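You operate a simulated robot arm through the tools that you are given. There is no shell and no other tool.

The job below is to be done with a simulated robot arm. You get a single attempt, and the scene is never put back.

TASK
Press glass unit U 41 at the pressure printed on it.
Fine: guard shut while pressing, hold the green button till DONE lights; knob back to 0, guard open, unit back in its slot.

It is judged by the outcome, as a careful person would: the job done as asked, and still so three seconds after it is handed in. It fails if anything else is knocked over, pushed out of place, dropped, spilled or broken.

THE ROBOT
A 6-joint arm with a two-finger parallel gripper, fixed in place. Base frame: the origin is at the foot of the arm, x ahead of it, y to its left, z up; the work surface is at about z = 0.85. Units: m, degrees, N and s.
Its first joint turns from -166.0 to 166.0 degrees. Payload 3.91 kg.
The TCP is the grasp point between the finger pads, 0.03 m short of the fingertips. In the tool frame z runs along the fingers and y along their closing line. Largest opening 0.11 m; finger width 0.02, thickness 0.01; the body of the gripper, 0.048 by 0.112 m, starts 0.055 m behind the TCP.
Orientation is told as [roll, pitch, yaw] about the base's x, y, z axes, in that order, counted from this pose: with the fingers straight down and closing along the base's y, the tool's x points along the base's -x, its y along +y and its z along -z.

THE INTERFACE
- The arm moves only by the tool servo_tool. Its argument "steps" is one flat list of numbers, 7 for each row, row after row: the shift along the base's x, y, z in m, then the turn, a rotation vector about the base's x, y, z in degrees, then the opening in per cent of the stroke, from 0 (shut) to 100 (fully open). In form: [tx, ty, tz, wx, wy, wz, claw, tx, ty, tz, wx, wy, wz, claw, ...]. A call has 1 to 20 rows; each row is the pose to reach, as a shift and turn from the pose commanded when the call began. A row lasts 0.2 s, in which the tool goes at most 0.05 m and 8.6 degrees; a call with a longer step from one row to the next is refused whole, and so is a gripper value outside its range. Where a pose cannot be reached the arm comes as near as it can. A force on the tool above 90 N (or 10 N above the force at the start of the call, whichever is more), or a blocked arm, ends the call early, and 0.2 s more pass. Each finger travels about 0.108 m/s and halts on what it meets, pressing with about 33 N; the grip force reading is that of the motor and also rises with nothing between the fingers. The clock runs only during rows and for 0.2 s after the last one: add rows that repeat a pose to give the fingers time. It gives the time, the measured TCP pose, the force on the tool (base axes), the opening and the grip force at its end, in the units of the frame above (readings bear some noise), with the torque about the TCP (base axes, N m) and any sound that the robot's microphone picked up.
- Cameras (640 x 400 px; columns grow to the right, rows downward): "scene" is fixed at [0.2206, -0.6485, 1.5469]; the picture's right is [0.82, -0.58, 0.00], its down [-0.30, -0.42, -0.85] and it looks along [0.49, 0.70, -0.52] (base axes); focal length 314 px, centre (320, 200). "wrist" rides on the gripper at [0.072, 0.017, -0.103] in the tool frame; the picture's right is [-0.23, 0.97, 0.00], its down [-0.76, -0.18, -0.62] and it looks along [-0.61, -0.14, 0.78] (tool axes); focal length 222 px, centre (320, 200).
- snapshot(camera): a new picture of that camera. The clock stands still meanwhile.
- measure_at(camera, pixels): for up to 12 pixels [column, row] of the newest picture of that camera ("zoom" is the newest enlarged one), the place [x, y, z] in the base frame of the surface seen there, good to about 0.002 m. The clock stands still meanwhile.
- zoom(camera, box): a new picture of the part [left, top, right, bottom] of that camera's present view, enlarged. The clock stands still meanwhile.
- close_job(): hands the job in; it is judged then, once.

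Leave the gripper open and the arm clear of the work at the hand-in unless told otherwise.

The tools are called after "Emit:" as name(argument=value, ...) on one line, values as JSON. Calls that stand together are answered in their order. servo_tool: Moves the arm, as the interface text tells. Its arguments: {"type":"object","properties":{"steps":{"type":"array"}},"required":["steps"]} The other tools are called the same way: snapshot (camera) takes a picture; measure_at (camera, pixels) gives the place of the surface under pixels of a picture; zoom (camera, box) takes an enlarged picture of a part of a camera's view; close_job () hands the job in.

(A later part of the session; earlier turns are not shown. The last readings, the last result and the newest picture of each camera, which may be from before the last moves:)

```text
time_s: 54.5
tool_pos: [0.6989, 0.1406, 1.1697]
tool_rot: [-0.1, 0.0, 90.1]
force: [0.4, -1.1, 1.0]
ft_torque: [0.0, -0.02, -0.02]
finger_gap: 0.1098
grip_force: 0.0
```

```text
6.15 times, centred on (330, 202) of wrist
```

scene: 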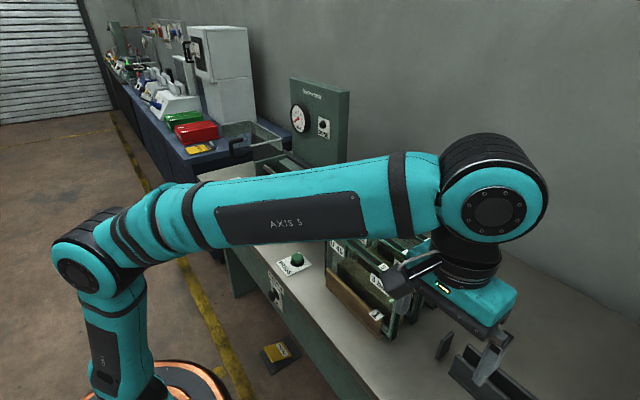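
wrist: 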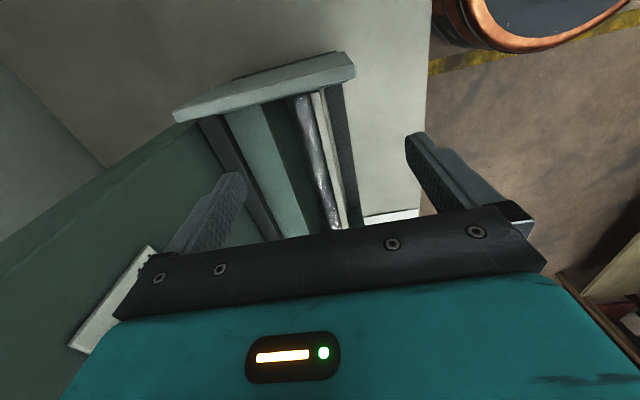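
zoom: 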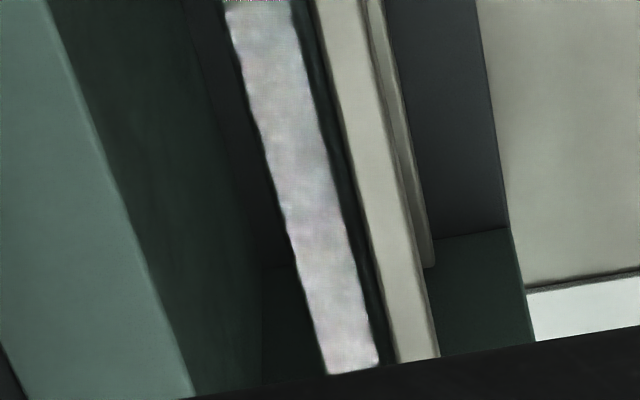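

I got several hits on its faces: front at x about 0.707, rear at x about 0.7265. The lighter patch corresponds to y about 0.335, possibly its +y end. I need to know whether it leans and where it ends, so I'll zoom the scene view on the smudges near (270,167) and sample more points.

Emit:
snapshot(camera="scene")

Emit:
zoom(camera="scene", box=[258, 155, 298, 180])

Emit:
zoom(camera="scene", box=[262, 170, 302, 195])

Emit:
zoom(camera="scene", box=[262, 185, 312, 217])

```text
taken
```

scene: 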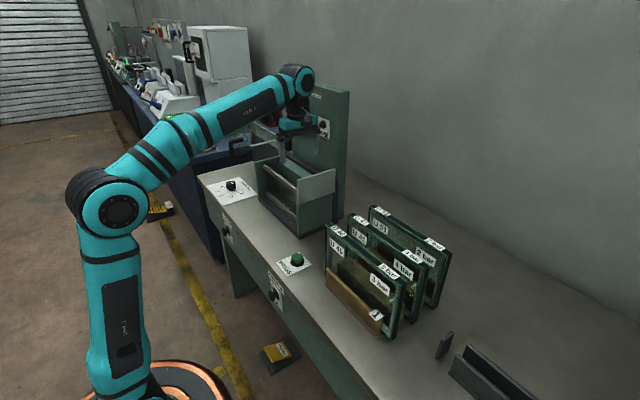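

```text
16.00 times, centred on (278, 168) of scene
```

zoom: 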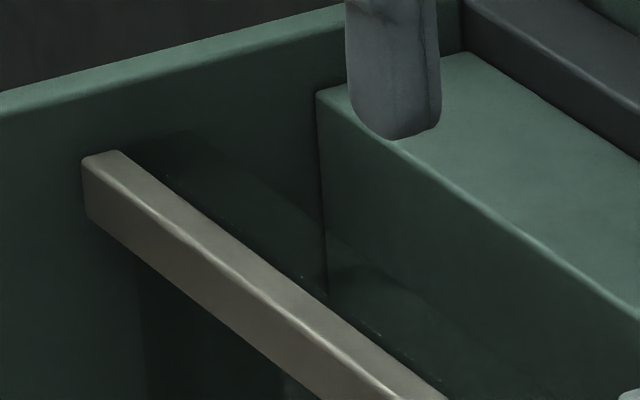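

```text
16.00 times, centred on (282, 182) of scene
```

zoom: 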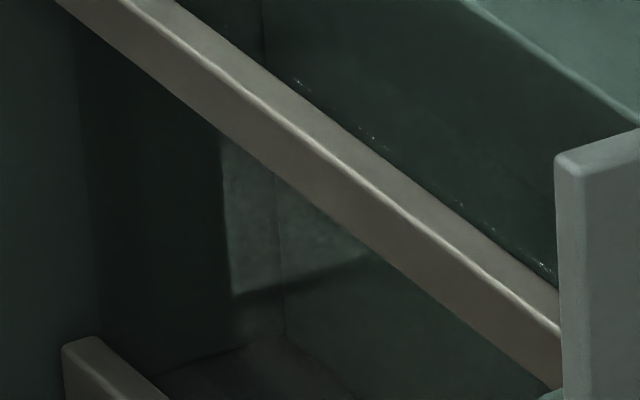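

```text
12.50 times, centred on (287, 201) of scene
```

zoom: 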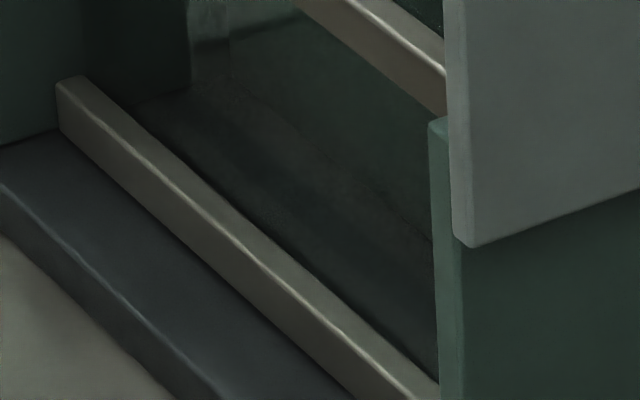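

The tint's rear edge can be followed from the +y wall all the way along, flush behind the rails and level with them. So the clear thing is a wall-to-wall window fixed behind the rails, x about 0.7065 to 0.727. That fits both stops: U 41 overlapped it each time. The real slot is x 0.727–0.763 (36 mm) with its centre at 0.745, and the unit should be held shallow. I'll go back over U 41 with the fingers at 55%.

Emit:
servo_tool(steps=[0.002, -0.04, 0.005, 0, 0, 0, 90, 0.005, -0.08, 0.01, 0, 0, 0, 80, 0.008, -0.12, 0.01, 0, 0, 0, 70, 0.011, -0.16, 0.01, 0, 0, 0, 60, 0.014, -0.2, 0.01, 0, 0, 0, 55, 0.017, -0.24, 0.01, 0, 0, 0, 55, 0.02, -0.28, 0.01, 0, 0, 0, 55, 0.0215, -0.32, 0.01, 0, 0, 0, 55, 0.0215, -0.36, 0.01, 0, 0, 0, 55, 0.0215, -0.37, 0.01, 0, 0, 0, 55, 0.0215, -0.37, 0.01, 0, 0, 0, 55])

Emit:
servo_tool(steps=[0, 0, 0, 0, 0, 0, 55])

Emit:
snapshot(camera="scene")

Emit:
zoom(camera="scene", box=[340, 205, 390, 245])

Emit:
measure_at(camera="zoom", pixels=[[152, 104], [165, 103], [185, 92], [204, 82], [215, 88], [200, 128], [235, 100], [320, 218], [345, 205], [365, 195]])

Emit:
zoom(camera="scene", box=[385, 240, 435, 280])

Emit:
measure_at(camera="zoom", pixels=[[475, 303], [500, 288], [528, 270], [410, 242], [455, 212], [470, 340], [515, 320], [247, 125], [290, 100], [350, 205], [385, 185]])

```text
time_s: 56.9
tool_pos: [0.722, -0.2297, 1.1801]
tool_rot: [-0.1, 0.1, 90.0]
force: [0.4, -0.5, 0.0]
ft_torque: [0.0, 0.0, -0.03]
finger_gap: 0.0604
grip_force: 0.1
```

```text
time_s: 57.3
tool_pos: [0.7217, -0.2282, 1.1796]
tool_rot: [-0.1, 0.1, 90.0]
force: [0.2, -0.4, -0.6]
ft_torque: [-0.02, 0.0, 0.04]
finger_gap: 0.0603
grip_force: 0.1
```

```text
taken
```

scene: 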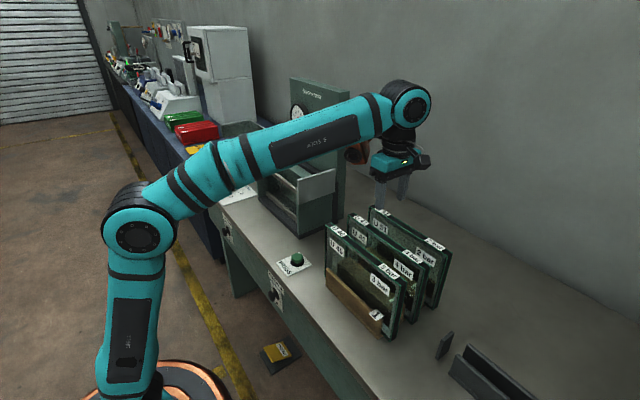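

```text
10.00 times, centred on (365, 225) of scene
```

zoom: 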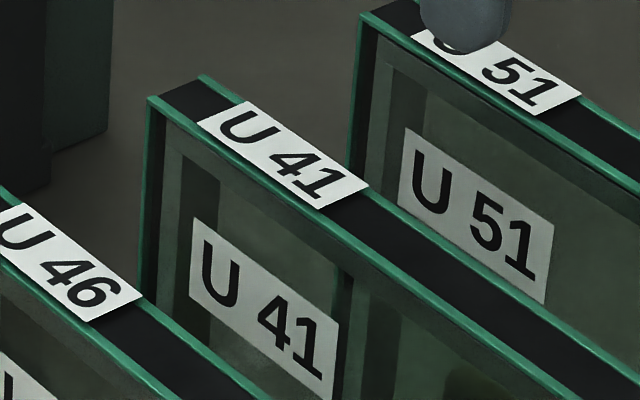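

```text
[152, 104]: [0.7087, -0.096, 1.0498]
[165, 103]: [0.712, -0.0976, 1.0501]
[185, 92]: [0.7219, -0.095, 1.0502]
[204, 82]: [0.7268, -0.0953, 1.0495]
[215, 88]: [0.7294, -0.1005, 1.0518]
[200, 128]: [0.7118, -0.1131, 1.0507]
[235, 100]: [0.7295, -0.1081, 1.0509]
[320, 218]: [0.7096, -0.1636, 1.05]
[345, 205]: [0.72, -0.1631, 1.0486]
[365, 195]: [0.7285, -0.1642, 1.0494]
```

```text
10.00 times, centred on (410, 260) of scene
```

zoom: 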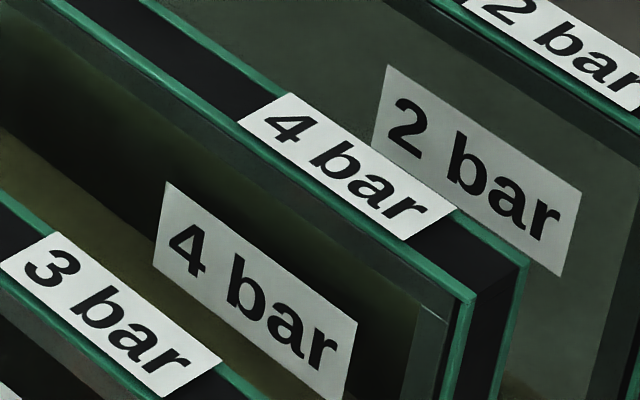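

```text
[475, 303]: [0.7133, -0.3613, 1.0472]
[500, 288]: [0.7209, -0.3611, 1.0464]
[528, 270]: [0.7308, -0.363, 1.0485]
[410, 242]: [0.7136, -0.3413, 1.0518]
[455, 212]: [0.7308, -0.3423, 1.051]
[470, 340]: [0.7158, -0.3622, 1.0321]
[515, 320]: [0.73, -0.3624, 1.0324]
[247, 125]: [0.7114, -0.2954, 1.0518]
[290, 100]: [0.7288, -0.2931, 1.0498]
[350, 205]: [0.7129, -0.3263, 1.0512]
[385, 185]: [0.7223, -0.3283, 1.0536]
```

U 41's centre is now (0.720, -0.2288). I'll shift -1.8 mm in x and descend to TCP z about 1.0475, only 3 mm below the top edge, for a shallower grip. Then I'll close.

Emit:
servo_tool(steps=[-0.0018, 0, 0, 0, 0, 0, 55, -0.0018, 0, -0.03, 0, 0, 0, 55, -0.0018, 0, -0.06, 0, 0, 0, 55, -0.0018, 0, -0.09, 0, 0, 0, 55, -0.0018, 0, -0.115, 0, 0, 0, 55, -0.0018, 0, -0.1323, 0, 0, 0, 55, -0.0018, 0, -0.1323, 0, 0, 0, 55])

Emit:
snapshot(camera="wrist")

Emit:
servo_tool(steps=[0, 0, 0, 0, 0, 0, 30, 0, 0, 0, 0, 0, 0, 20, 0, 0, 0, 0, 0, 0, 10, 0, 0, 0, 0, 0, 0, 0, 0, 0, 0, 0, 0, 0, 0, 0, 0, 0, 0, 0, 0, 0])

```text
time_s: 58.9
tool_pos: [0.7186, -0.2293, 1.0478]
tool_rot: [-0.2, 0.1, 89.9]
force: [-0.5, -0.2, 0.8]
ft_torque: [0.01, 0.0, 0.01]
finger_gap: 0.0605
grip_force: 0.1
```

```text
taken
```

wrist: 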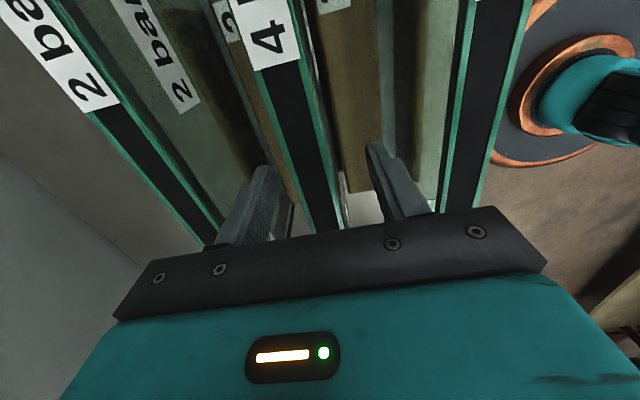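

```text
time_s: 60.3
tool_pos: [0.7183, -0.2291, 1.0488]
tool_rot: [0.1, 0.0, 89.9]
force: [1.3, 0.3, -0.7]
ft_torque: [-0.12, -0.19, 0.03]
finger_gap: 0.0219
grip_force: 32.8
```

Gripped at 21.9 mm. I'll lift gently first, then up to TCP z about 1.25 (unit bottom about 1.063, above U 46's 1.051).

Emit:
servo_tool(steps=[0, 0, 0.005, 0, 0, 0, 0, 0, 0, 0.015, 0, 0, 0, 0, 0, 0, 0.03, 0, 0, 0, 0, 0, 0, 0.06, 0, 0, 0, 0, 0, 0, 0.09, 0, 0, 0, 0, 0, 0, 0.12, 0, 0, 0, 0, 0, 0, 0.15, 0, 0, 0, 0, 0, 0, 0.175, 0, 0, 0, 0, 0, 0, 0.195, 0, 0, 0, 0, 0, 0, 0.202, 0, 0, 0, 0, 0, 0, 0.202, 0, 0, 0, 0])

Emit:
snapshot(camera="scene")

Emit:
zoom(camera="scene", box=[310, 110, 480, 340])

Emit:
measure_at(camera="zoom", pixels=[[371, 268], [380, 264], [237, 180], [243, 78], [400, 145], [385, 140], [360, 255], [250, 185]])

```text
time_s: 62.7
tool_pos: [0.7188, -0.2266, 1.2494]
tool_rot: [0.1, 0.1, 90.0]
force: [0.8, -0.2, -8.2]
ft_torque: [-0.01, -0.01, 0.03]
finger_gap: 0.022
grip_force: 33.4
```

```text
taken
```

scene: 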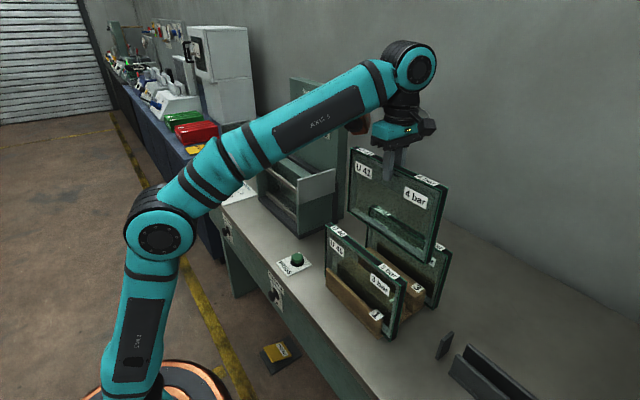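

```text
1.74 times, centred on (395, 225) of scene
```

zoom: 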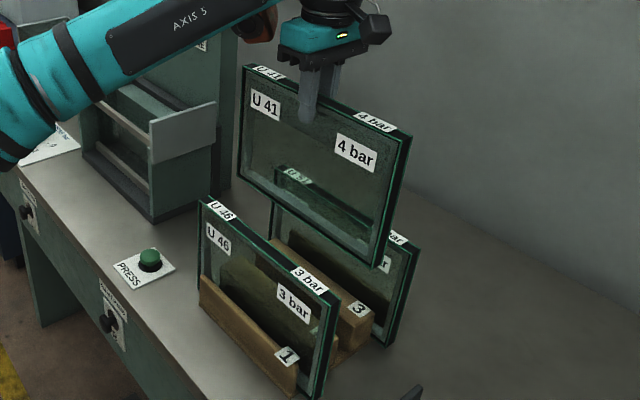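

```text
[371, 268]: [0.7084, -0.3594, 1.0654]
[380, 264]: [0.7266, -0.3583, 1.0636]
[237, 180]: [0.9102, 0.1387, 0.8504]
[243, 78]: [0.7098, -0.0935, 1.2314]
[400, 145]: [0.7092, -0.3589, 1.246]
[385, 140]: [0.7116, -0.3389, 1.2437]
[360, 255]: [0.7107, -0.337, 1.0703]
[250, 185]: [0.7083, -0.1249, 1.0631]
```

The unit's bottom is at z about 1.063, about 12 mm above U 46. I'll take the same route as before: -x to 0.58, then +y to 0.27.

Emit:
servo_tool(steps=[-0.03, 0, 0.003, 0, 0, 0, 0, -0.07, 0, 0.006, 0, 0, 0, 0, -0.11, 0, 0.008, 0, 0, 0, 0, -0.138, 0.01, 0.008, 0, 0, 0, 0, -0.138, 0.045, 0.008, 0, 0, 0, 0, -0.138, 0.085, 0.008, 0, 0, 0, 0, -0.138, 0.125, 0.008, 0, 0, 0, 0, -0.138, 0.165, 0.008, 0, 0, 0, 0, -0.138, 0.205, 0.008, 0, 0, 0, 0, -0.138, 0.245, 0.008, 0, 0, 0, 0, -0.138, 0.285, 0.008, 0, 0, 0, 0, -0.138, 0.325, 0.008, 0, 0, 0, 0, -0.138, 0.365, 0.008, 0, 0, 0, 0, -0.138, 0.405, 0.008, 0, 0, 0, 0, -0.138, 0.445, 0.008, 0, 0, 0, 0, -0.138, 0.475, 0.008, 0, 0, 0, 0, -0.138, 0.497, 0.008, 0, 0, 0, 0, -0.138, 0.497, 0.008, 0, 0, 0, 0])

Emit:
servo_tool(steps=[0, 0, 0, 0, 0, 0, 0])

```text
time_s: 66.5
tool_pos: [0.5758, 0.2697, 1.2574]
tool_rot: [0.0, 0.1, 90.0]
force: [0.5, -1.0, -7.9]
ft_torque: [-0.03, 0.01, -0.02]
finger_gap: 0.0218
grip_force: 32.8
```

```text
time_s: 66.9
tool_pos: [0.5743, 0.27, 1.2589]
tool_rot: [-0.1, 0.1, 90.0]
force: [0.4, -0.2, -7.8]
ft_torque: [-0.02, -0.01, 0.0]
finger_gap: 0.0216
grip_force: 33.1
```

TCP reads (0.575, 0.270, 1.258). I'll lower to about 1.222 (unit bottom about 1.035) and move +x toward 0.745, then check position before going down.

Emit:
servo_tool(steps=[0, 0, -0.018, 0, 0, 0, 0, 0.01, 0, -0.0365, 0, 0, 0, 0, 0.04, 0, -0.0365, 0, 0, 0, 0, 0.07, 0, -0.0365, 0, 0, 0, 0, 0.1, 0, -0.0365, 0, 0, 0, 0, 0.13, 0, -0.0365, 0, 0, 0, 0, 0.155, 0, -0.0365, 0, 0, 0, 0, 0.17, 0, -0.0365, 0, 0, 0, 0, 0.17, 0, -0.0365, 0, 0, 0, 0])

Emit:
servo_tool(steps=[0, 0, 0, 0, 0, 0, 0])

Emit:
snapshot(camera="scene")

Emit:
zoom(camera="scene", box=[255, 110, 335, 190])

Emit:
snapshot(camera="wrist")

```text
time_s: 68.9
tool_pos: [0.7511, 0.2684, 1.2193]
tool_rot: [0.1, 0.0, 90.0]
force: [-0.6, -0.7, -7.9]
ft_torque: [0.0, 0.01, -0.01]
finger_gap: 0.0218
grip_force: 33.2
```

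```text
time_s: 69.3
tool_pos: [0.7502, 0.2695, 1.2195]
tool_rot: [0.1, 0.1, 90.0]
force: [0.2, 0.5, -8.5]
ft_torque: [-0.03, -0.03, -0.02]
finger_gap: 0.0219
grip_force: 33.2
```

```text
taken
```

scene: 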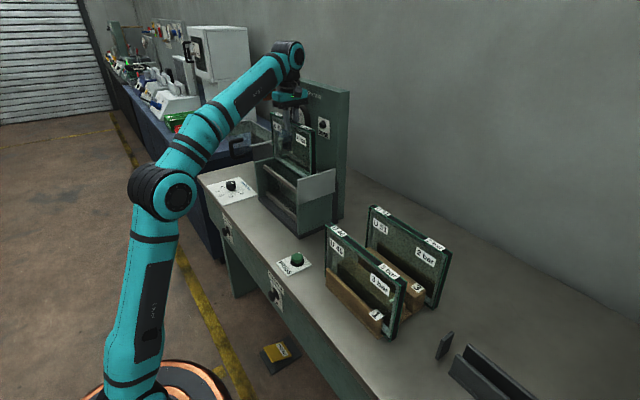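

```text
5.00 times, centred on (295, 150) of scene
```

zoom: 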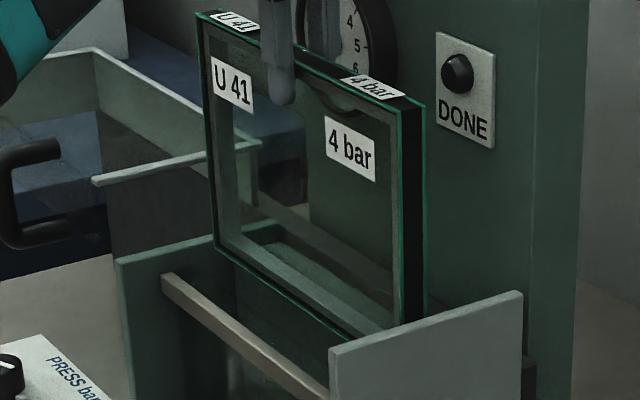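

```text
taken
```

wrist: 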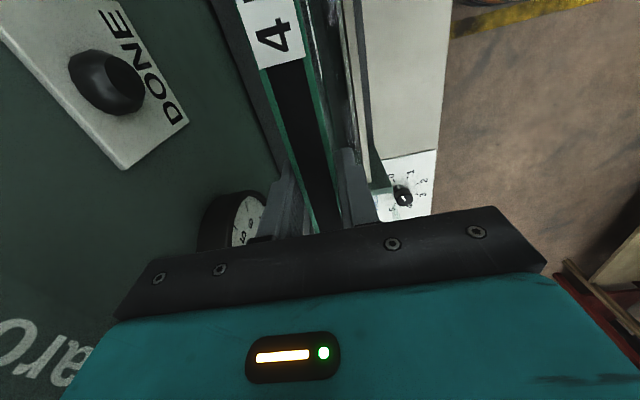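

The reading says x 0.7506, 5 mm past where I wanted. I'll cross-check with the camera on U 41's end face and top corners.

Emit:
measure_at(camera="zoom", pixels=[[400, 112], [422, 104], [410, 180], [403, 200], [422, 200], [398, 318], [423, 305], [200, 20], [218, 250], [330, 325], [300, 300], [380, 90]])

Emit:
zoom(camera="scene", box=[310, 120, 350, 145])

Emit:
zoom(camera="scene", box=[300, 125, 330, 180])

Emit:
measure_at(camera="zoom", pixels=[[300, 60], [312, 60], [325, 60], [340, 60], [355, 60], [300, 150], [312, 150], [325, 150], [340, 150], [355, 150], [305, 250], [350, 250]])

```text
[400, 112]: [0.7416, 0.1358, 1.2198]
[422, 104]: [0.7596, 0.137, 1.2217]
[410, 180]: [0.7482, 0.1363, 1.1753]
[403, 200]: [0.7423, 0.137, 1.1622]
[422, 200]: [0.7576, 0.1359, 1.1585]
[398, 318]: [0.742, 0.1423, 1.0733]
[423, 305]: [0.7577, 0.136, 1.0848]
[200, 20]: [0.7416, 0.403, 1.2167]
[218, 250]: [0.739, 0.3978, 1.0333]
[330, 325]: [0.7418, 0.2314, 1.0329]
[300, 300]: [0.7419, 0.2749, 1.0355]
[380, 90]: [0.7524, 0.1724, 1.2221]
```

```text
16.00 times, centred on (330, 132) of scene
```

zoom: 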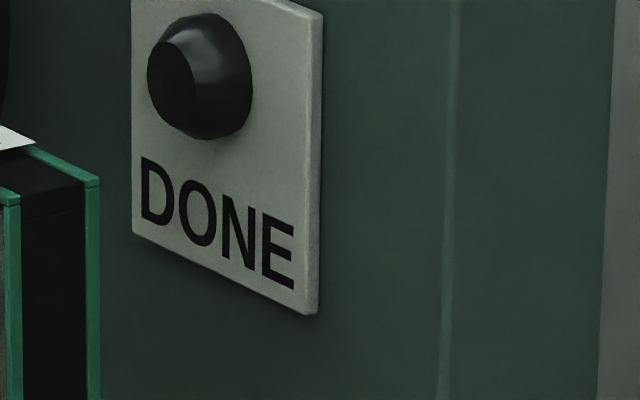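

```text
7.27 times, centred on (315, 152) of scene
```

zoom: 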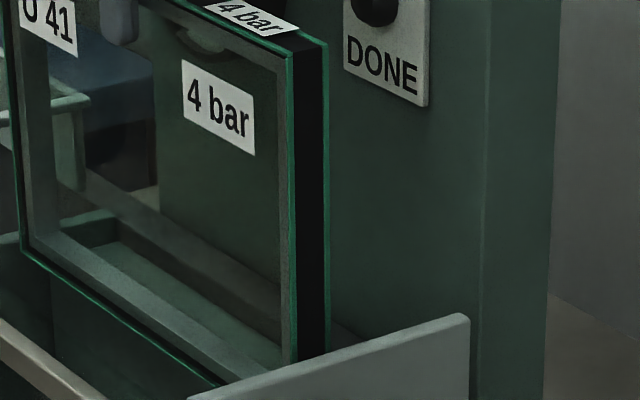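

```text
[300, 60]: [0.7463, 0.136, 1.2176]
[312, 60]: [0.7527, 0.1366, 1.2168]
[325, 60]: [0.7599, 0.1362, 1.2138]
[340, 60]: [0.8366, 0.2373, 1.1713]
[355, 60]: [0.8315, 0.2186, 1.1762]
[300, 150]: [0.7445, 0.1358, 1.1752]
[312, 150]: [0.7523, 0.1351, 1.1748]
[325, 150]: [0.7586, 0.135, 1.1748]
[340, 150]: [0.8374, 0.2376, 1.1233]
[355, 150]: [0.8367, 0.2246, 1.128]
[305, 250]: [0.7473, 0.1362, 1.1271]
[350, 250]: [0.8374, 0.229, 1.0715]
```

The camera agrees with the reading: the unit's centre is at x about 0.7505. I'll shift -5.5 mm to 0.745 and confirm.

Emit:
servo_tool(steps=[-0.003, 0.0005, 0, 0, 0, 0, 0, -0.0055, 0.0005, 0, 0, 0, 0, 0, -0.0055, 0.0005, 0, 0, 0, 0, 0])

Emit:
servo_tool(steps=[0, 0, 0, 0, 0, 0, 0])

Emit:
zoom(camera="scene", box=[300, 125, 330, 180])

Emit:
measure_at(camera="zoom", pixels=[[288, 60], [300, 60], [312, 60], [322, 60], [286, 150], [296, 150], [310, 150], [320, 150], [290, 250], [318, 250]])

```text
time_s: 70.1
tool_pos: [0.7449, 0.2692, 1.2201]
tool_rot: [0.1, 0.1, 90.0]
force: [-0.1, 0.8, -8.0]
ft_torque: [0.01, -0.02, 0.01]
finger_gap: 0.022
grip_force: 32.9
```

```text
time_s: 70.5
tool_pos: [0.7441, 0.2679, 1.2193]
tool_rot: [0.1, 0.1, 90.0]
force: [-1.1, 0.2, -9.1]
ft_torque: [-0.02, 0.02, 0.01]
finger_gap: 0.0218
grip_force: 32.7
```

```text
7.27 times, centred on (315, 152) of scene
```

zoom: 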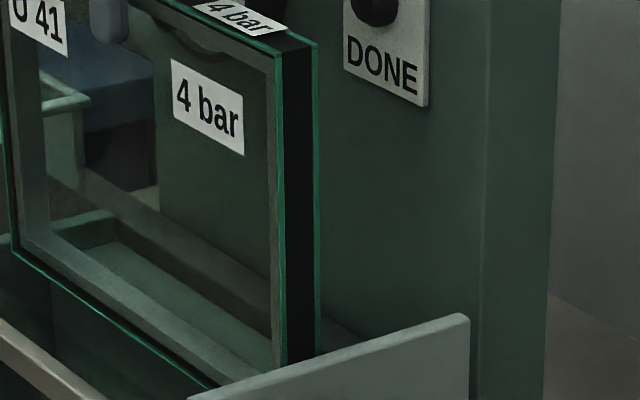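

```text
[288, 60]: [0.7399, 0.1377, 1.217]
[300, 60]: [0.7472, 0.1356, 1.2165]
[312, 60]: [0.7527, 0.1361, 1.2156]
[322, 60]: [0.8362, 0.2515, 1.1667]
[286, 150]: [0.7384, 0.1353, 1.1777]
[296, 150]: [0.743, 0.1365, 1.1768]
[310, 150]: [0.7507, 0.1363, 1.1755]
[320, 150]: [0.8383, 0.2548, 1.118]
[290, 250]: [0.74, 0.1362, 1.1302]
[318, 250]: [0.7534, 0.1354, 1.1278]
```

Centred at x 0.7445. Lowering slowly: 18 mm in 3 mm rows, which takes the unit's bottom just past rail and window height (z about 1.015). Then I'll check the force.

Emit:
servo_tool(steps=[0, 0, -0.003, 0, 0, 0, 0, 0, 0, -0.006, 0, 0, 0, 0, 0, 0, -0.009, 0, 0, 0, 0, 0, 0, -0.012, 0, 0, 0, 0, 0, 0, -0.015, 0, 0, 0, 0, 0, 0, -0.018, 0, 0, 0, 0])

Emit:
servo_tool(steps=[0, 0, -0.002, 0, 0, 0, 0, 0, 0, -0.004, 0, 0, 0, 0, 0, 0, -0.006, 0, 0, 0, 0])

```text
time_s: 71.9
tool_pos: [0.7442, 0.2684, 1.2046]
tool_rot: [0.1, 0.2, 90.0]
force: [-0.3, -0.2, -7.3]
ft_torque: [-0.03, 0.01, 0.03]
finger_gap: 0.0221
grip_force: 33.5
```

```text
time_s: 72.7
tool_pos: [0.7453, 0.2684, 1.1973]
tool_rot: [0.0, 0.1, 90.0]
force: [0.0, -0.6, -8.6]
ft_torque: [0.0, -0.01, -0.01]
finger_gap: 0.0222
grip_force: 33.0
```

The bottom is now at z about 1.011, below where it was stopped before, and the force is still just the weight. The slot is right. I'll continue down 25 mm slowly.

Emit:
servo_tool(steps=[0, 0, -0.005, 0, 0, 0, 0, 0, 0, -0.01, 0, 0, 0, 0, 0, 0, -0.015, 0, 0, 0, 0, 0, 0, -0.02, 0, 0, 0, 0, 0, 0, -0.025, 0, 0, 0, 0])

Emit:
servo_tool(steps=[0, 0, -0.006, 0, 0, 0, 0, 0, 0, -0.012, 0, 0, 0, 0, 0, 0, -0.018, 0, 0, 0, 0, 0, 0, -0.024, 0, 0, 0, 0, 0, 0, -0.03, 0, 0, 0, 0, 0, 0, -0.036, 0, 0, 0, 0, 0, 0, -0.042, 0, 0, 0, 0, 0, 0, -0.048, 0, 0, 0, 0])

Emit:
snapshot(camera="scene")

Emit:
zoom(camera="scene", box=[240, 90, 350, 220])

```text
time_s: 73.9
tool_pos: [0.7444, 0.2697, 1.1731]
tool_rot: [-0.1, 0.1, 90.0]
force: [0.1, -1.0, -8.2]
ft_torque: [0.02, -0.02, 0.01]
finger_gap: 0.0221
grip_force: 33.0
```

```text
time_s: 75.7
tool_pos: [0.7458, 0.2693, 1.1245]
tool_rot: [-0.1, 0.1, 90.0]
force: [0.0, 0.0, -8.0]
ft_torque: [-0.01, 0.03, 0.04]
finger_gap: 0.0218
grip_force: 33.2
```

```text
taken
```

scene: 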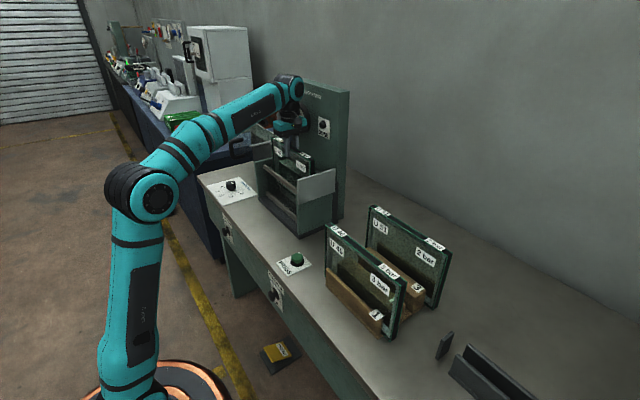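

```text
3.08 times, centred on (295, 155) of scene
```

zoom: 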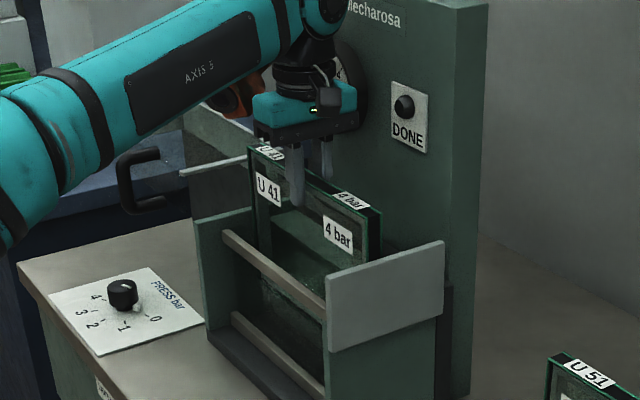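

It's going down freely. Before the last 7 cm I'll check the gap between the gripper's +x side and the gauge bezel.

Emit:
measure_at(camera="zoom", pixels=[[352, 100], [355, 120], [350, 90], [335, 60], [340, 30], [330, 50], [345, 15], [360, 100], [362, 75], [330, 165], [325, 178], [365, 60]])

Emit:
snapshot(camera="wrist")

```text
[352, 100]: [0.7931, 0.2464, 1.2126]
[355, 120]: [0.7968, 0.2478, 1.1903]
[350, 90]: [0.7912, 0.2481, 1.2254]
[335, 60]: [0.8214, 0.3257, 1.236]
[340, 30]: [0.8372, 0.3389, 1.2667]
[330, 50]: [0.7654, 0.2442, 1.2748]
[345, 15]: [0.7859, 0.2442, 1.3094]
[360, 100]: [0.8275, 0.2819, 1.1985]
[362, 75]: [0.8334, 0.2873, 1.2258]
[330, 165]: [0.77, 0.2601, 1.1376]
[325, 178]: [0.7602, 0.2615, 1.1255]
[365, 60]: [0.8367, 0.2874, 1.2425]
```

```text
taken
```

wrist: 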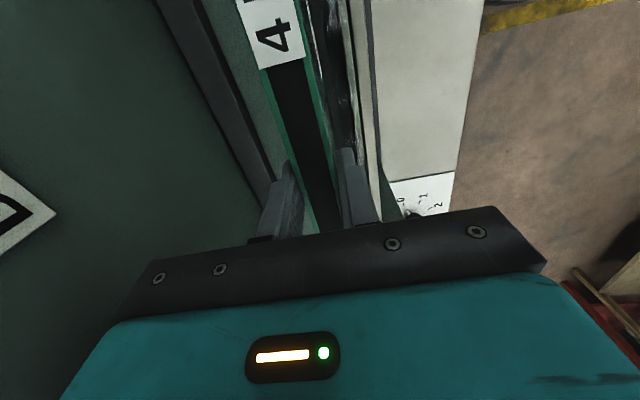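

The gripper reaches x 0.797 and the bezel starts at about 0.814, so that's safe. I'll lower a further 58 mm in 6 mm rows, leaving roughly 9 mm, and check.

Emit:
servo_tool(steps=[0, 0, -0.006, 0, 0, 0, 0, 0, 0, -0.012, 0, 0, 0, 0, 0, 0, -0.018, 0, 0, 0, 0, 0, 0, -0.024, 0, 0, 0, 0, 0, 0, -0.03, 0, 0, 0, 0, 0, 0, -0.036, 0, 0, 0, 0, 0, 0, -0.042, 0, 0, 0, 0, 0, 0, -0.048, 0, 0, 0, 0, 0, 0, -0.054, 0, 0, 0, 0, 0, 0, -0.058, 0, 0, 0, 0])

Emit:
zoom(camera="scene", box=[240, 110, 350, 220])

```text
time_s: 77.9
tool_pos: [0.7435, 0.2678, 1.0677]
tool_rot: [-0.1, 0.2, 90.0]
force: [0.2, 0.4, -8.0]
ft_torque: [0.0, -0.02, 0.0]
finger_gap: 0.022
grip_force: 33.2
```

```text
3.64 times, centred on (295, 165) of scene
```

zoom: 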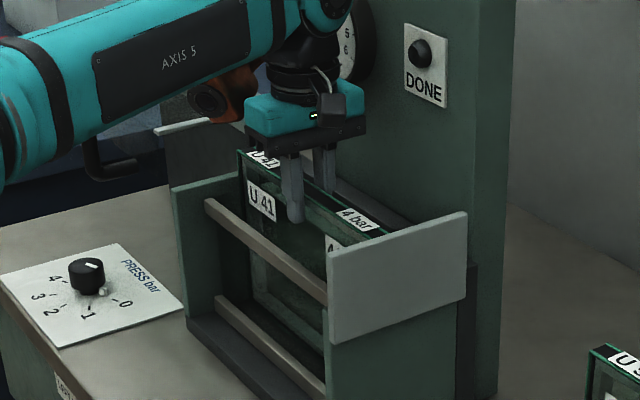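

Still free, with the bottom at about z 0.881. Now 2 mm rows with frequent force checks until the floor takes the weight.

Emit:
servo_tool(steps=[0, 0, -0.002, 0, 0, 0, 0, 0, 0, -0.004, 0, 0, 0, 0, 0, 0, -0.006, 0, 0, 0, 0, 0, 0, -0.008, 0, 0, 0, 0])

Emit:
servo_tool(steps=[0, 0, -0.001, 0, 0, 0, 0, 0, 0, -0.002, 0, 0, 0, 0])

```text
time_s: 78.9
tool_pos: [0.7451, 0.2692, 1.0585]
tool_rot: [0.0, 0.1, 89.9]
force: [1.2, -1.0, -2.1]
ft_torque: [-0.35, -0.18, 0.06]
finger_gap: 0.0218
grip_force: 33.0
```

```text
time_s: 79.5
tool_pos: [0.7445, 0.2699, 1.0579]
tool_rot: [-0.2, 0.0, 90.2]
force: [0.3, 6.9, 18.1]
ft_torque: [-0.44, 0.2, -0.02]
finger_gap: 0.0218
grip_force: 32.3
```

The unit is standing on the press floor. I'll ease up 1.5 mm to relieve the push, then open the fingers gradually (tips at z about 1.028, above window and platen).

Emit:
servo_tool(steps=[0, 0, 0.001, 0, 0, 0, 0, 0, 0, 0.0015, 0, 0, 0, 0])

Emit:
servo_tool(steps=[0, 0, 0, 0, 0, 0, 22, 0, 0, 0, 0, 0, 0, 26, 0, 0, 0, 0, 0, 0, 32, 0, 0, 0, 0, 0, 0, 40, 0, 0, 0, 0, 0, 0, 45, 0, 0, 0, 0, 0, 0, 45])

Emit:
snapshot(camera="scene")

Emit:
zoom(camera="scene", box=[240, 110, 350, 220])

Emit:
snapshot(camera="wrist")

```text
time_s: 80.1
tool_pos: [0.7438, 0.269, 1.0576]
tool_rot: [-0.1, 0.1, 90.1]
force: [5.0, 6.7, 19.3]
ft_torque: [0.44, -0.62, 0.03]
finger_gap: 0.022
grip_force: 33.0
```

```text
time_s: 81.5
tool_pos: [0.743, 0.2691, 1.0578]
tool_rot: [-0.1, 0.2, 90.0]
force: [0.0, 0.1, -0.3]
ft_torque: [0.01, -0.03, -0.03]
finger_gap: 0.0495
grip_force: 0.1
```

```text
taken
```

scene: 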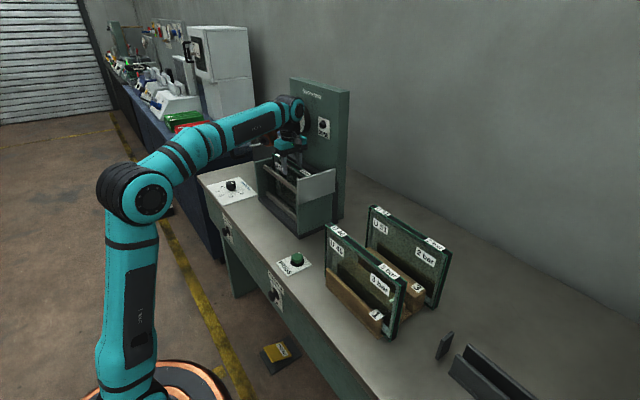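

```text
3.64 times, centred on (295, 165) of scene
```

zoom: 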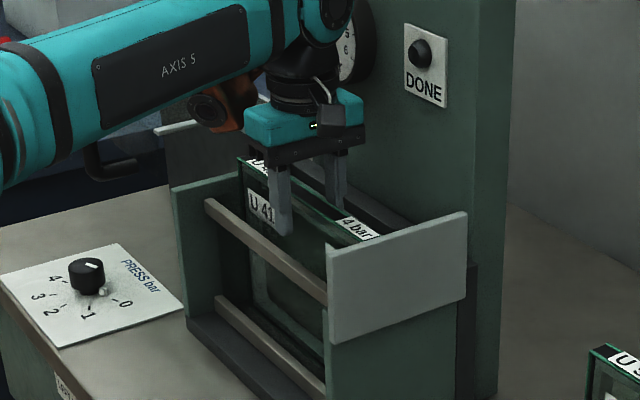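

```text
taken
```

wrist: 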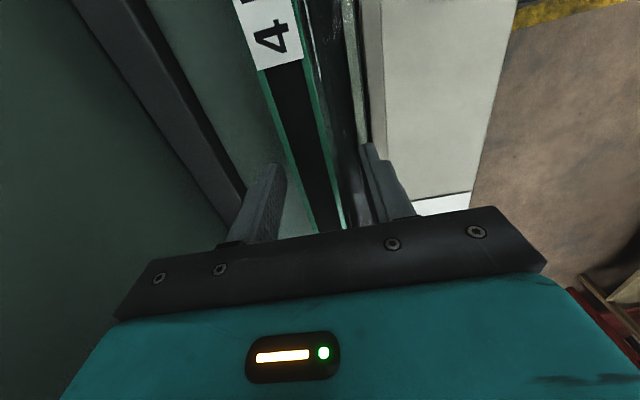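

Released; the unit stays upright between the fingers. I'll rise straight up 13 cm and check the seat.

Emit:
servo_tool(steps=[0, 0, 0.01, 0, 0, 0, 45, 0, 0, 0.03, 0, 0, 0, 45, 0, 0, 0.06, 0, 0, 0, 45, 0, 0, 0.09, 0, 0, 0, 45, 0, 0, 0.12, 0, 0, 0, 45, 0, 0, 0.14, 0, 0, 0, 45, -0.03, 0, 0.15, 0, 0, 0, 45, -0.07, 0, 0.15, 0, 0, 0, 45, -0.11, 0, 0.15, 0, 0, 0, 45, -0.15, 0, 0.15, 0, 0, 0, 45, -0.19, 0, 0.15, 0, 0, 0, 45])

Emit:
snapshot(camera="scene")

Emit:
zoom(camera="scene", box=[240, 110, 350, 220])

Emit:
snapshot(camera="wrist")

```text
time_s: 83.9
tool_pos: [0.5542, 0.2685, 1.2064]
tool_rot: [0.0, 0.1, 90.0]
force: [0.2, -0.3, -0.8]
ft_torque: [-0.05, 0.07, 0.01]
finger_gap: 0.0495
grip_force: 0.0
```

```text
taken
```

scene: 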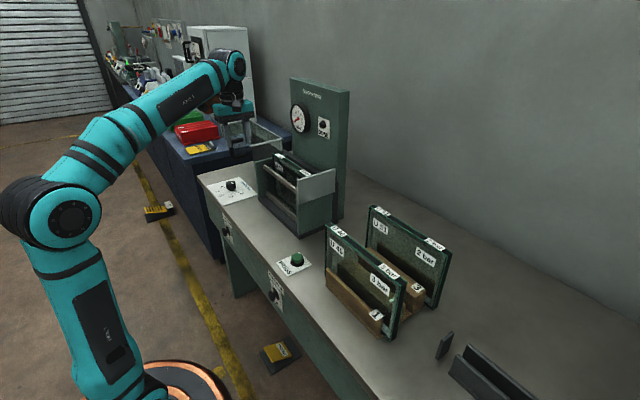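

```text
3.64 times, centred on (295, 165) of scene
```

zoom: 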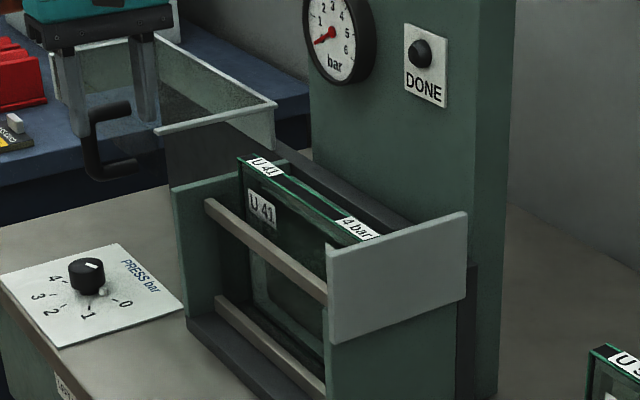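

```text
taken
```

wrist: 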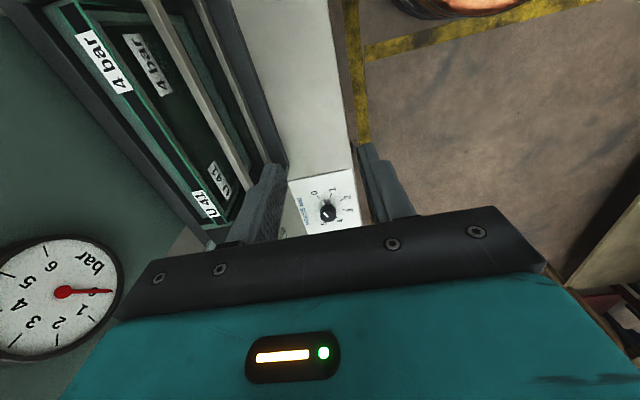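

U 41 stands in the press, upright. I'll measure its top corners to confirm it's seated and below the hood rim height.

Emit:
measure_at(camera="wrist", pixels=[[110, 70], [100, 45], [165, 130], [205, 205], [215, 210], [75, 15], [195, 195], [60, 5]])

Emit:
zoom(camera="scene", box=[255, 140, 325, 200])

Emit:
measure_at(camera="zoom", pixels=[[140, 80], [165, 72], [230, 130], [260, 115], [310, 185], [345, 180], [400, 235], [200, 100], [60, 30], [200, 15], [120, 20], [240, 50]])

```text
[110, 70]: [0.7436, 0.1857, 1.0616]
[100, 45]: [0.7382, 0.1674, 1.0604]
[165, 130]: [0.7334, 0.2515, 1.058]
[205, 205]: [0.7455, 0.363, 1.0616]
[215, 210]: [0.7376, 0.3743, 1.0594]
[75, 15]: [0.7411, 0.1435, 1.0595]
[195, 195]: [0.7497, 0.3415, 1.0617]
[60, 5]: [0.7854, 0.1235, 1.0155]
```

```text
6.67 times, centred on (290, 170) of scene
```

zoom: 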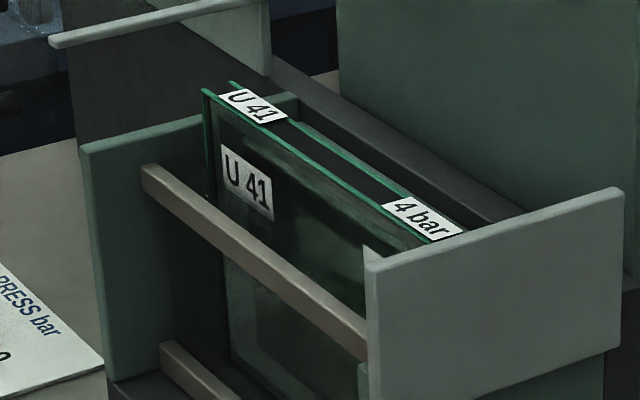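

```text
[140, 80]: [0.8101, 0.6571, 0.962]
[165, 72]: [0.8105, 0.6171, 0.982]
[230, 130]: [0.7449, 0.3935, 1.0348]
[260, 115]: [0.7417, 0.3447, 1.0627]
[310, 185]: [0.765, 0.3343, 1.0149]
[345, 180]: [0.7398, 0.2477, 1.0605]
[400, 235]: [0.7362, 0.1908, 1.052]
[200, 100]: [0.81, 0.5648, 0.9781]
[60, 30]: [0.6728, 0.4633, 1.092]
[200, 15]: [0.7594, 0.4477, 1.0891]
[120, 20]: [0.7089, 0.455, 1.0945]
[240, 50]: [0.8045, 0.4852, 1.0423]
```

U 41's top is at z about 1.060, comfortably below the hood rim (1.086–1.092). The handle's vertical bar is centred at about x 0.610, y 0.5195, z 1.03–1.10. I'll move there at z about 1.155 while turning back to yaw 0, so the fingers close along y around the bar.

Emit:
servo_tool(steps=[0, 0.01, 0, 0, 0, -7.5, 50, 0, 0.03, -0.005, 0, 0, -15, 50, 0, 0.05, -0.01, 0, 0, -22.5, 50, 0, 0.075, -0.015, 0, 0, -30, 50, 0.005, 0.1, -0.02, 0, 0, -37.5, 50, 0.01, 0.125, -0.025, 0, 0, -45, 50, 0.015, 0.15, -0.03, 0, 0, -52.5, 50, 0.02, 0.175, -0.035, 0, 0, -60, 50, 0.03, 0.2, -0.04, 0, 0, -67.5, 50, 0.04, 0.225, -0.045, 0, 0, -75, 50, 0.05, 0.24, -0.05, 0, 0, -82.5, 50, 0.056, 0.251, -0.05, 0, 0, -90, 50, 0.056, 0.251, -0.05, 0, 0, -90, 50])

Emit:
servo_tool(steps=[0, 0, 0, 0, 0, 0, 50])

Emit:
snapshot(camera="wrist")

Emit:
snapshot(camera="scene")

Emit:
zoom(camera="scene", box=[200, 90, 300, 180])

```text
time_s: 86.7
tool_pos: [0.6118, 0.5187, 1.1591]
tool_rot: [0.0, 0.2, 0.0]
force: [-0.4, -0.2, 0.0]
ft_torque: [-0.01, -0.01, 0.0]
finger_gap: 0.055
grip_force: 0.1
```

```text
time_s: 87.1
tool_pos: [0.6106, 0.5198, 1.1592]
tool_rot: [-0.1, 0.1, 0.0]
force: [-0.1, -0.2, -0.7]
ft_torque: [0.0, 0.0, 0.0]
finger_gap: 0.0552
grip_force: 0.1
```

```text
taken
```

wrist: 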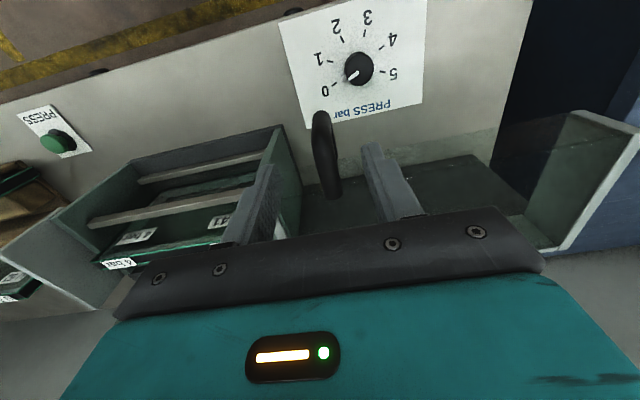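

```text
taken
```

scene: 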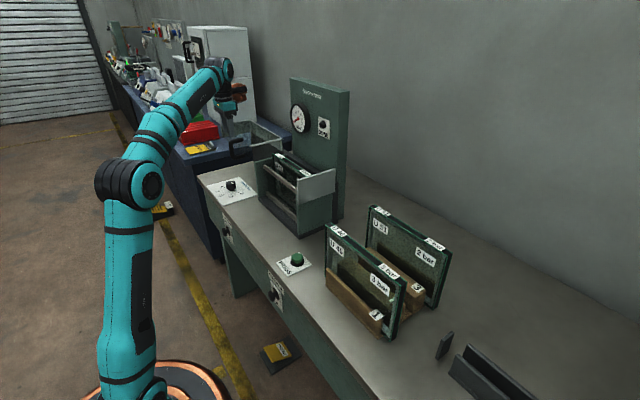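

```text
4.44 times, centred on (250, 135) of scene
```

zoom: 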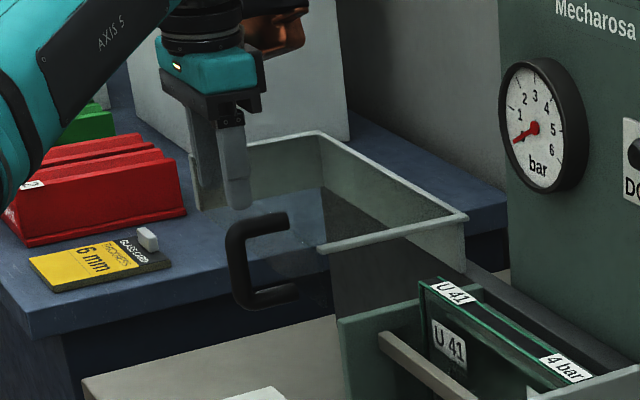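

The handle bar sits between the fingers at (325,150) in the wrist view. I'll measure it from both cameras to centre exactly before going down.

Emit:
measure_at(camera="zoom", pixels=[[232, 250], [240, 250], [250, 250], [240, 225], [240, 290], [275, 222], [285, 293], [260, 222]])

Emit:
measure_at(camera="wrist", pixels=[[315, 140], [322, 140], [330, 140], [320, 120], [326, 170], [332, 190], [318, 160], [335, 160]])

```text
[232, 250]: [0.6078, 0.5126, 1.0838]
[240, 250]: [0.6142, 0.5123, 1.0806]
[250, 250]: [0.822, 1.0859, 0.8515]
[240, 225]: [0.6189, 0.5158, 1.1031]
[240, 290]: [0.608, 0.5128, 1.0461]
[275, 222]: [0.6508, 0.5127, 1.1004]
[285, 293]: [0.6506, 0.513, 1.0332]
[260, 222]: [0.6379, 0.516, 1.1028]
```

```text
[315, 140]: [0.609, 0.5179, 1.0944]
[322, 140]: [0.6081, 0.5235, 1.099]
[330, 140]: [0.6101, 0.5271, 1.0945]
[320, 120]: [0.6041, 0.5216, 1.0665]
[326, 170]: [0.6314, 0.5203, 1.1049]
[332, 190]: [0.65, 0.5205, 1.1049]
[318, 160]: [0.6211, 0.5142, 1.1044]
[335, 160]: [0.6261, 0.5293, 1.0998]
```

The bar is centred at (0.611, 0.520) and the TCP is at (0.611, 0.519), which is good. I'll lower 9 cm to z about 1.069 and close on the bar.

Emit:
servo_tool(steps=[0, 0.0007, -0.03, 0, 0, 0, 50, 0, 0.0007, -0.06, 0, 0, 0, 50, 0, 0.0007, -0.09, 0, 0, 0, 50, 0, 0.0007, -0.09, 0, 0, 0, 50])

Emit:
servo_tool(steps=[0, 0, 0, 0, 0, 0, 30, 0, 0, 0, 0, 0, 0, 15, 0, 0, 0, 0, 0, 0, 5, 0, 0, 0, 0, 0, 0, 5])

Emit:
zoom(camera="scene", box=[200, 90, 300, 180])

```text
time_s: 88.1
tool_pos: [0.612, 0.5211, 1.0708]
tool_rot: [-0.1, 0.1, 0.0]
force: [0.2, -0.2, 0.0]
ft_torque: [0.03, -0.01, -0.02]
finger_gap: 0.0549
grip_force: 0.0
```

```text
time_s: 89.1
tool_pos: [0.6115, 0.5202, 1.0702]
tool_rot: [-0.1, 0.1, 0.1]
force: [-2.9, -6.9, -4.1]
ft_torque: [0.73, -0.09, -0.02]
finger_gap: 0.0177
grip_force: 44.7
```

```text
4.44 times, centred on (250, 135) of scene
```

zoom: 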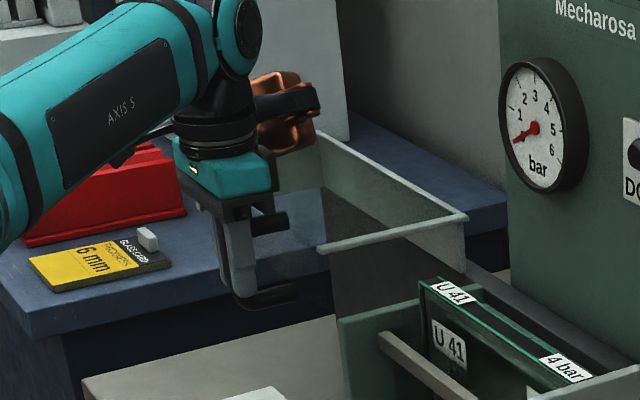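

The handle is gripped (gap 17.7 mm). I'll slide it -y by 3 cm first and see how freely the guard runs.

Emit:
servo_tool(steps=[0, -0.005, 0, 0, 0, 0, 5, 0, -0.01, 0, 0, 0, 0, 5, 0, -0.015, 0, 0, 0, 0, 5, 0, -0.02, 0, 0, 0, 0, 5, 0, -0.03, 0, 0, 0, 0, 5])

Emit:
snapshot(camera="scene")

Emit:
zoom(camera="scene", box=[210, 90, 340, 200])

```text
time_s: 90.3
tool_pos: [0.6102, 0.4894, 1.069]
tool_rot: [0.0, -0.1, 0.0]
force: [19.9, -0.5, 27.8]
ft_torque: [0.27, -0.04, 0.01]
finger_gap: 0.0177
grip_force: 44.9
```

```text
taken
```

scene: 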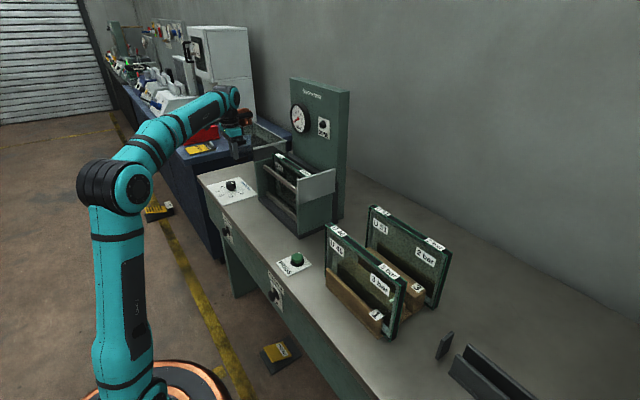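

```text
3.64 times, centred on (275, 145) of scene
```

zoom: 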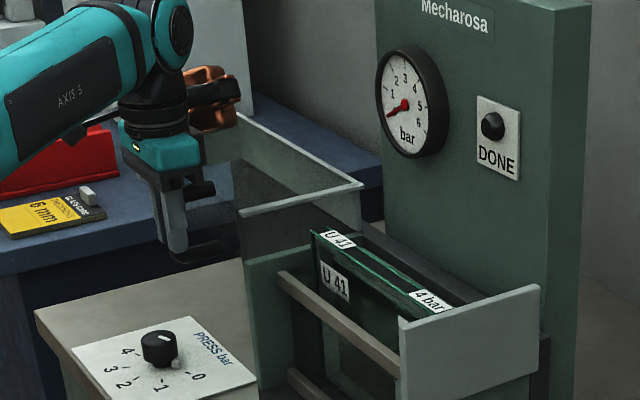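

The guard slides. The sideways forces come from gripping rigidly on its track, so I'll loosen to a loose cage around the bar (26%) and push with the finger. I'll go only 4 cm further, to pass over the edge of U 41 and check for resistance.

Emit:
servo_tool(steps=[0, 0, 0, 0, 0, 0, 20, 0, 0, 0, 0, 0, 0, 26, 0, 0, 0, 0, 0, 0, 26])

Emit:
servo_tool(steps=[0, -0.005, 0, 0, 0, 0, 26, 0, -0.01, 0, 0, 0, 0, 26, 0, -0.018, 0, 0, 0, 0, 26, 0, -0.026, 0, 0, 0, 0, 26, 0, -0.034, 0, 0, 0, 0, 26, 0, -0.042, 0, 0, 0, 0, 26, 0, -0.05, 0, 0, 0, 0, 26])

Emit:
snapshot(camera="scene")

Emit:
zoom(camera="scene", box=[210, 90, 340, 200])

```text
time_s: 91.1
tool_pos: [0.6108, 0.4906, 1.07]
tool_rot: [-0.1, 0.0, 0.1]
force: [-0.6, 0.5, 0.7]
ft_torque: [0.03, 0.01, -0.01]
finger_gap: 0.0287
grip_force: 0.1
```

```text
time_s: 92.7
tool_pos: [0.6111, 0.4407, 1.0701]
tool_rot: [-0.1, 0.1, 0.1]
force: [0.1, 0.4, -0.2]
ft_torque: [-0.01, 0.01, 0.02]
finger_gap: 0.0286
grip_force: 0.1
```

```text
taken
```

scene: 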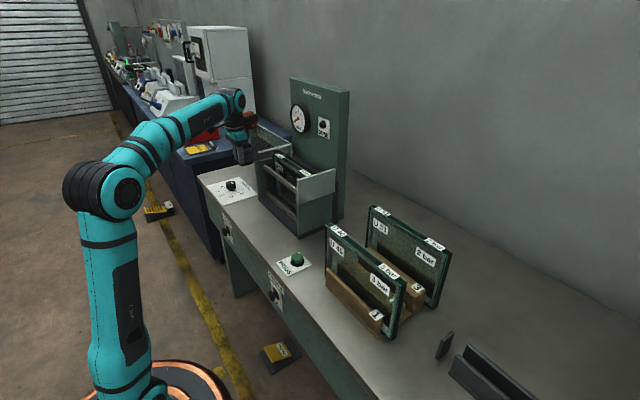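

```text
3.64 times, centred on (275, 145) of scene
```

zoom: 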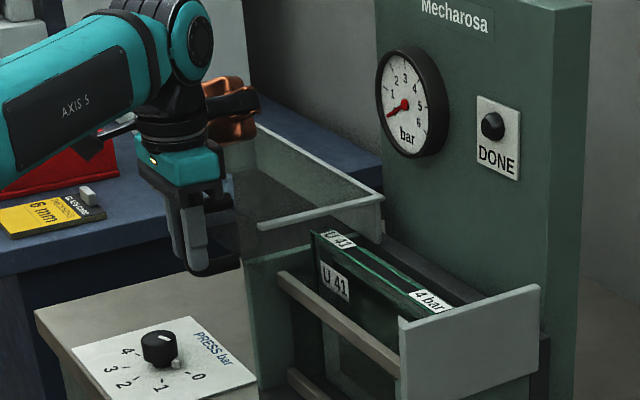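

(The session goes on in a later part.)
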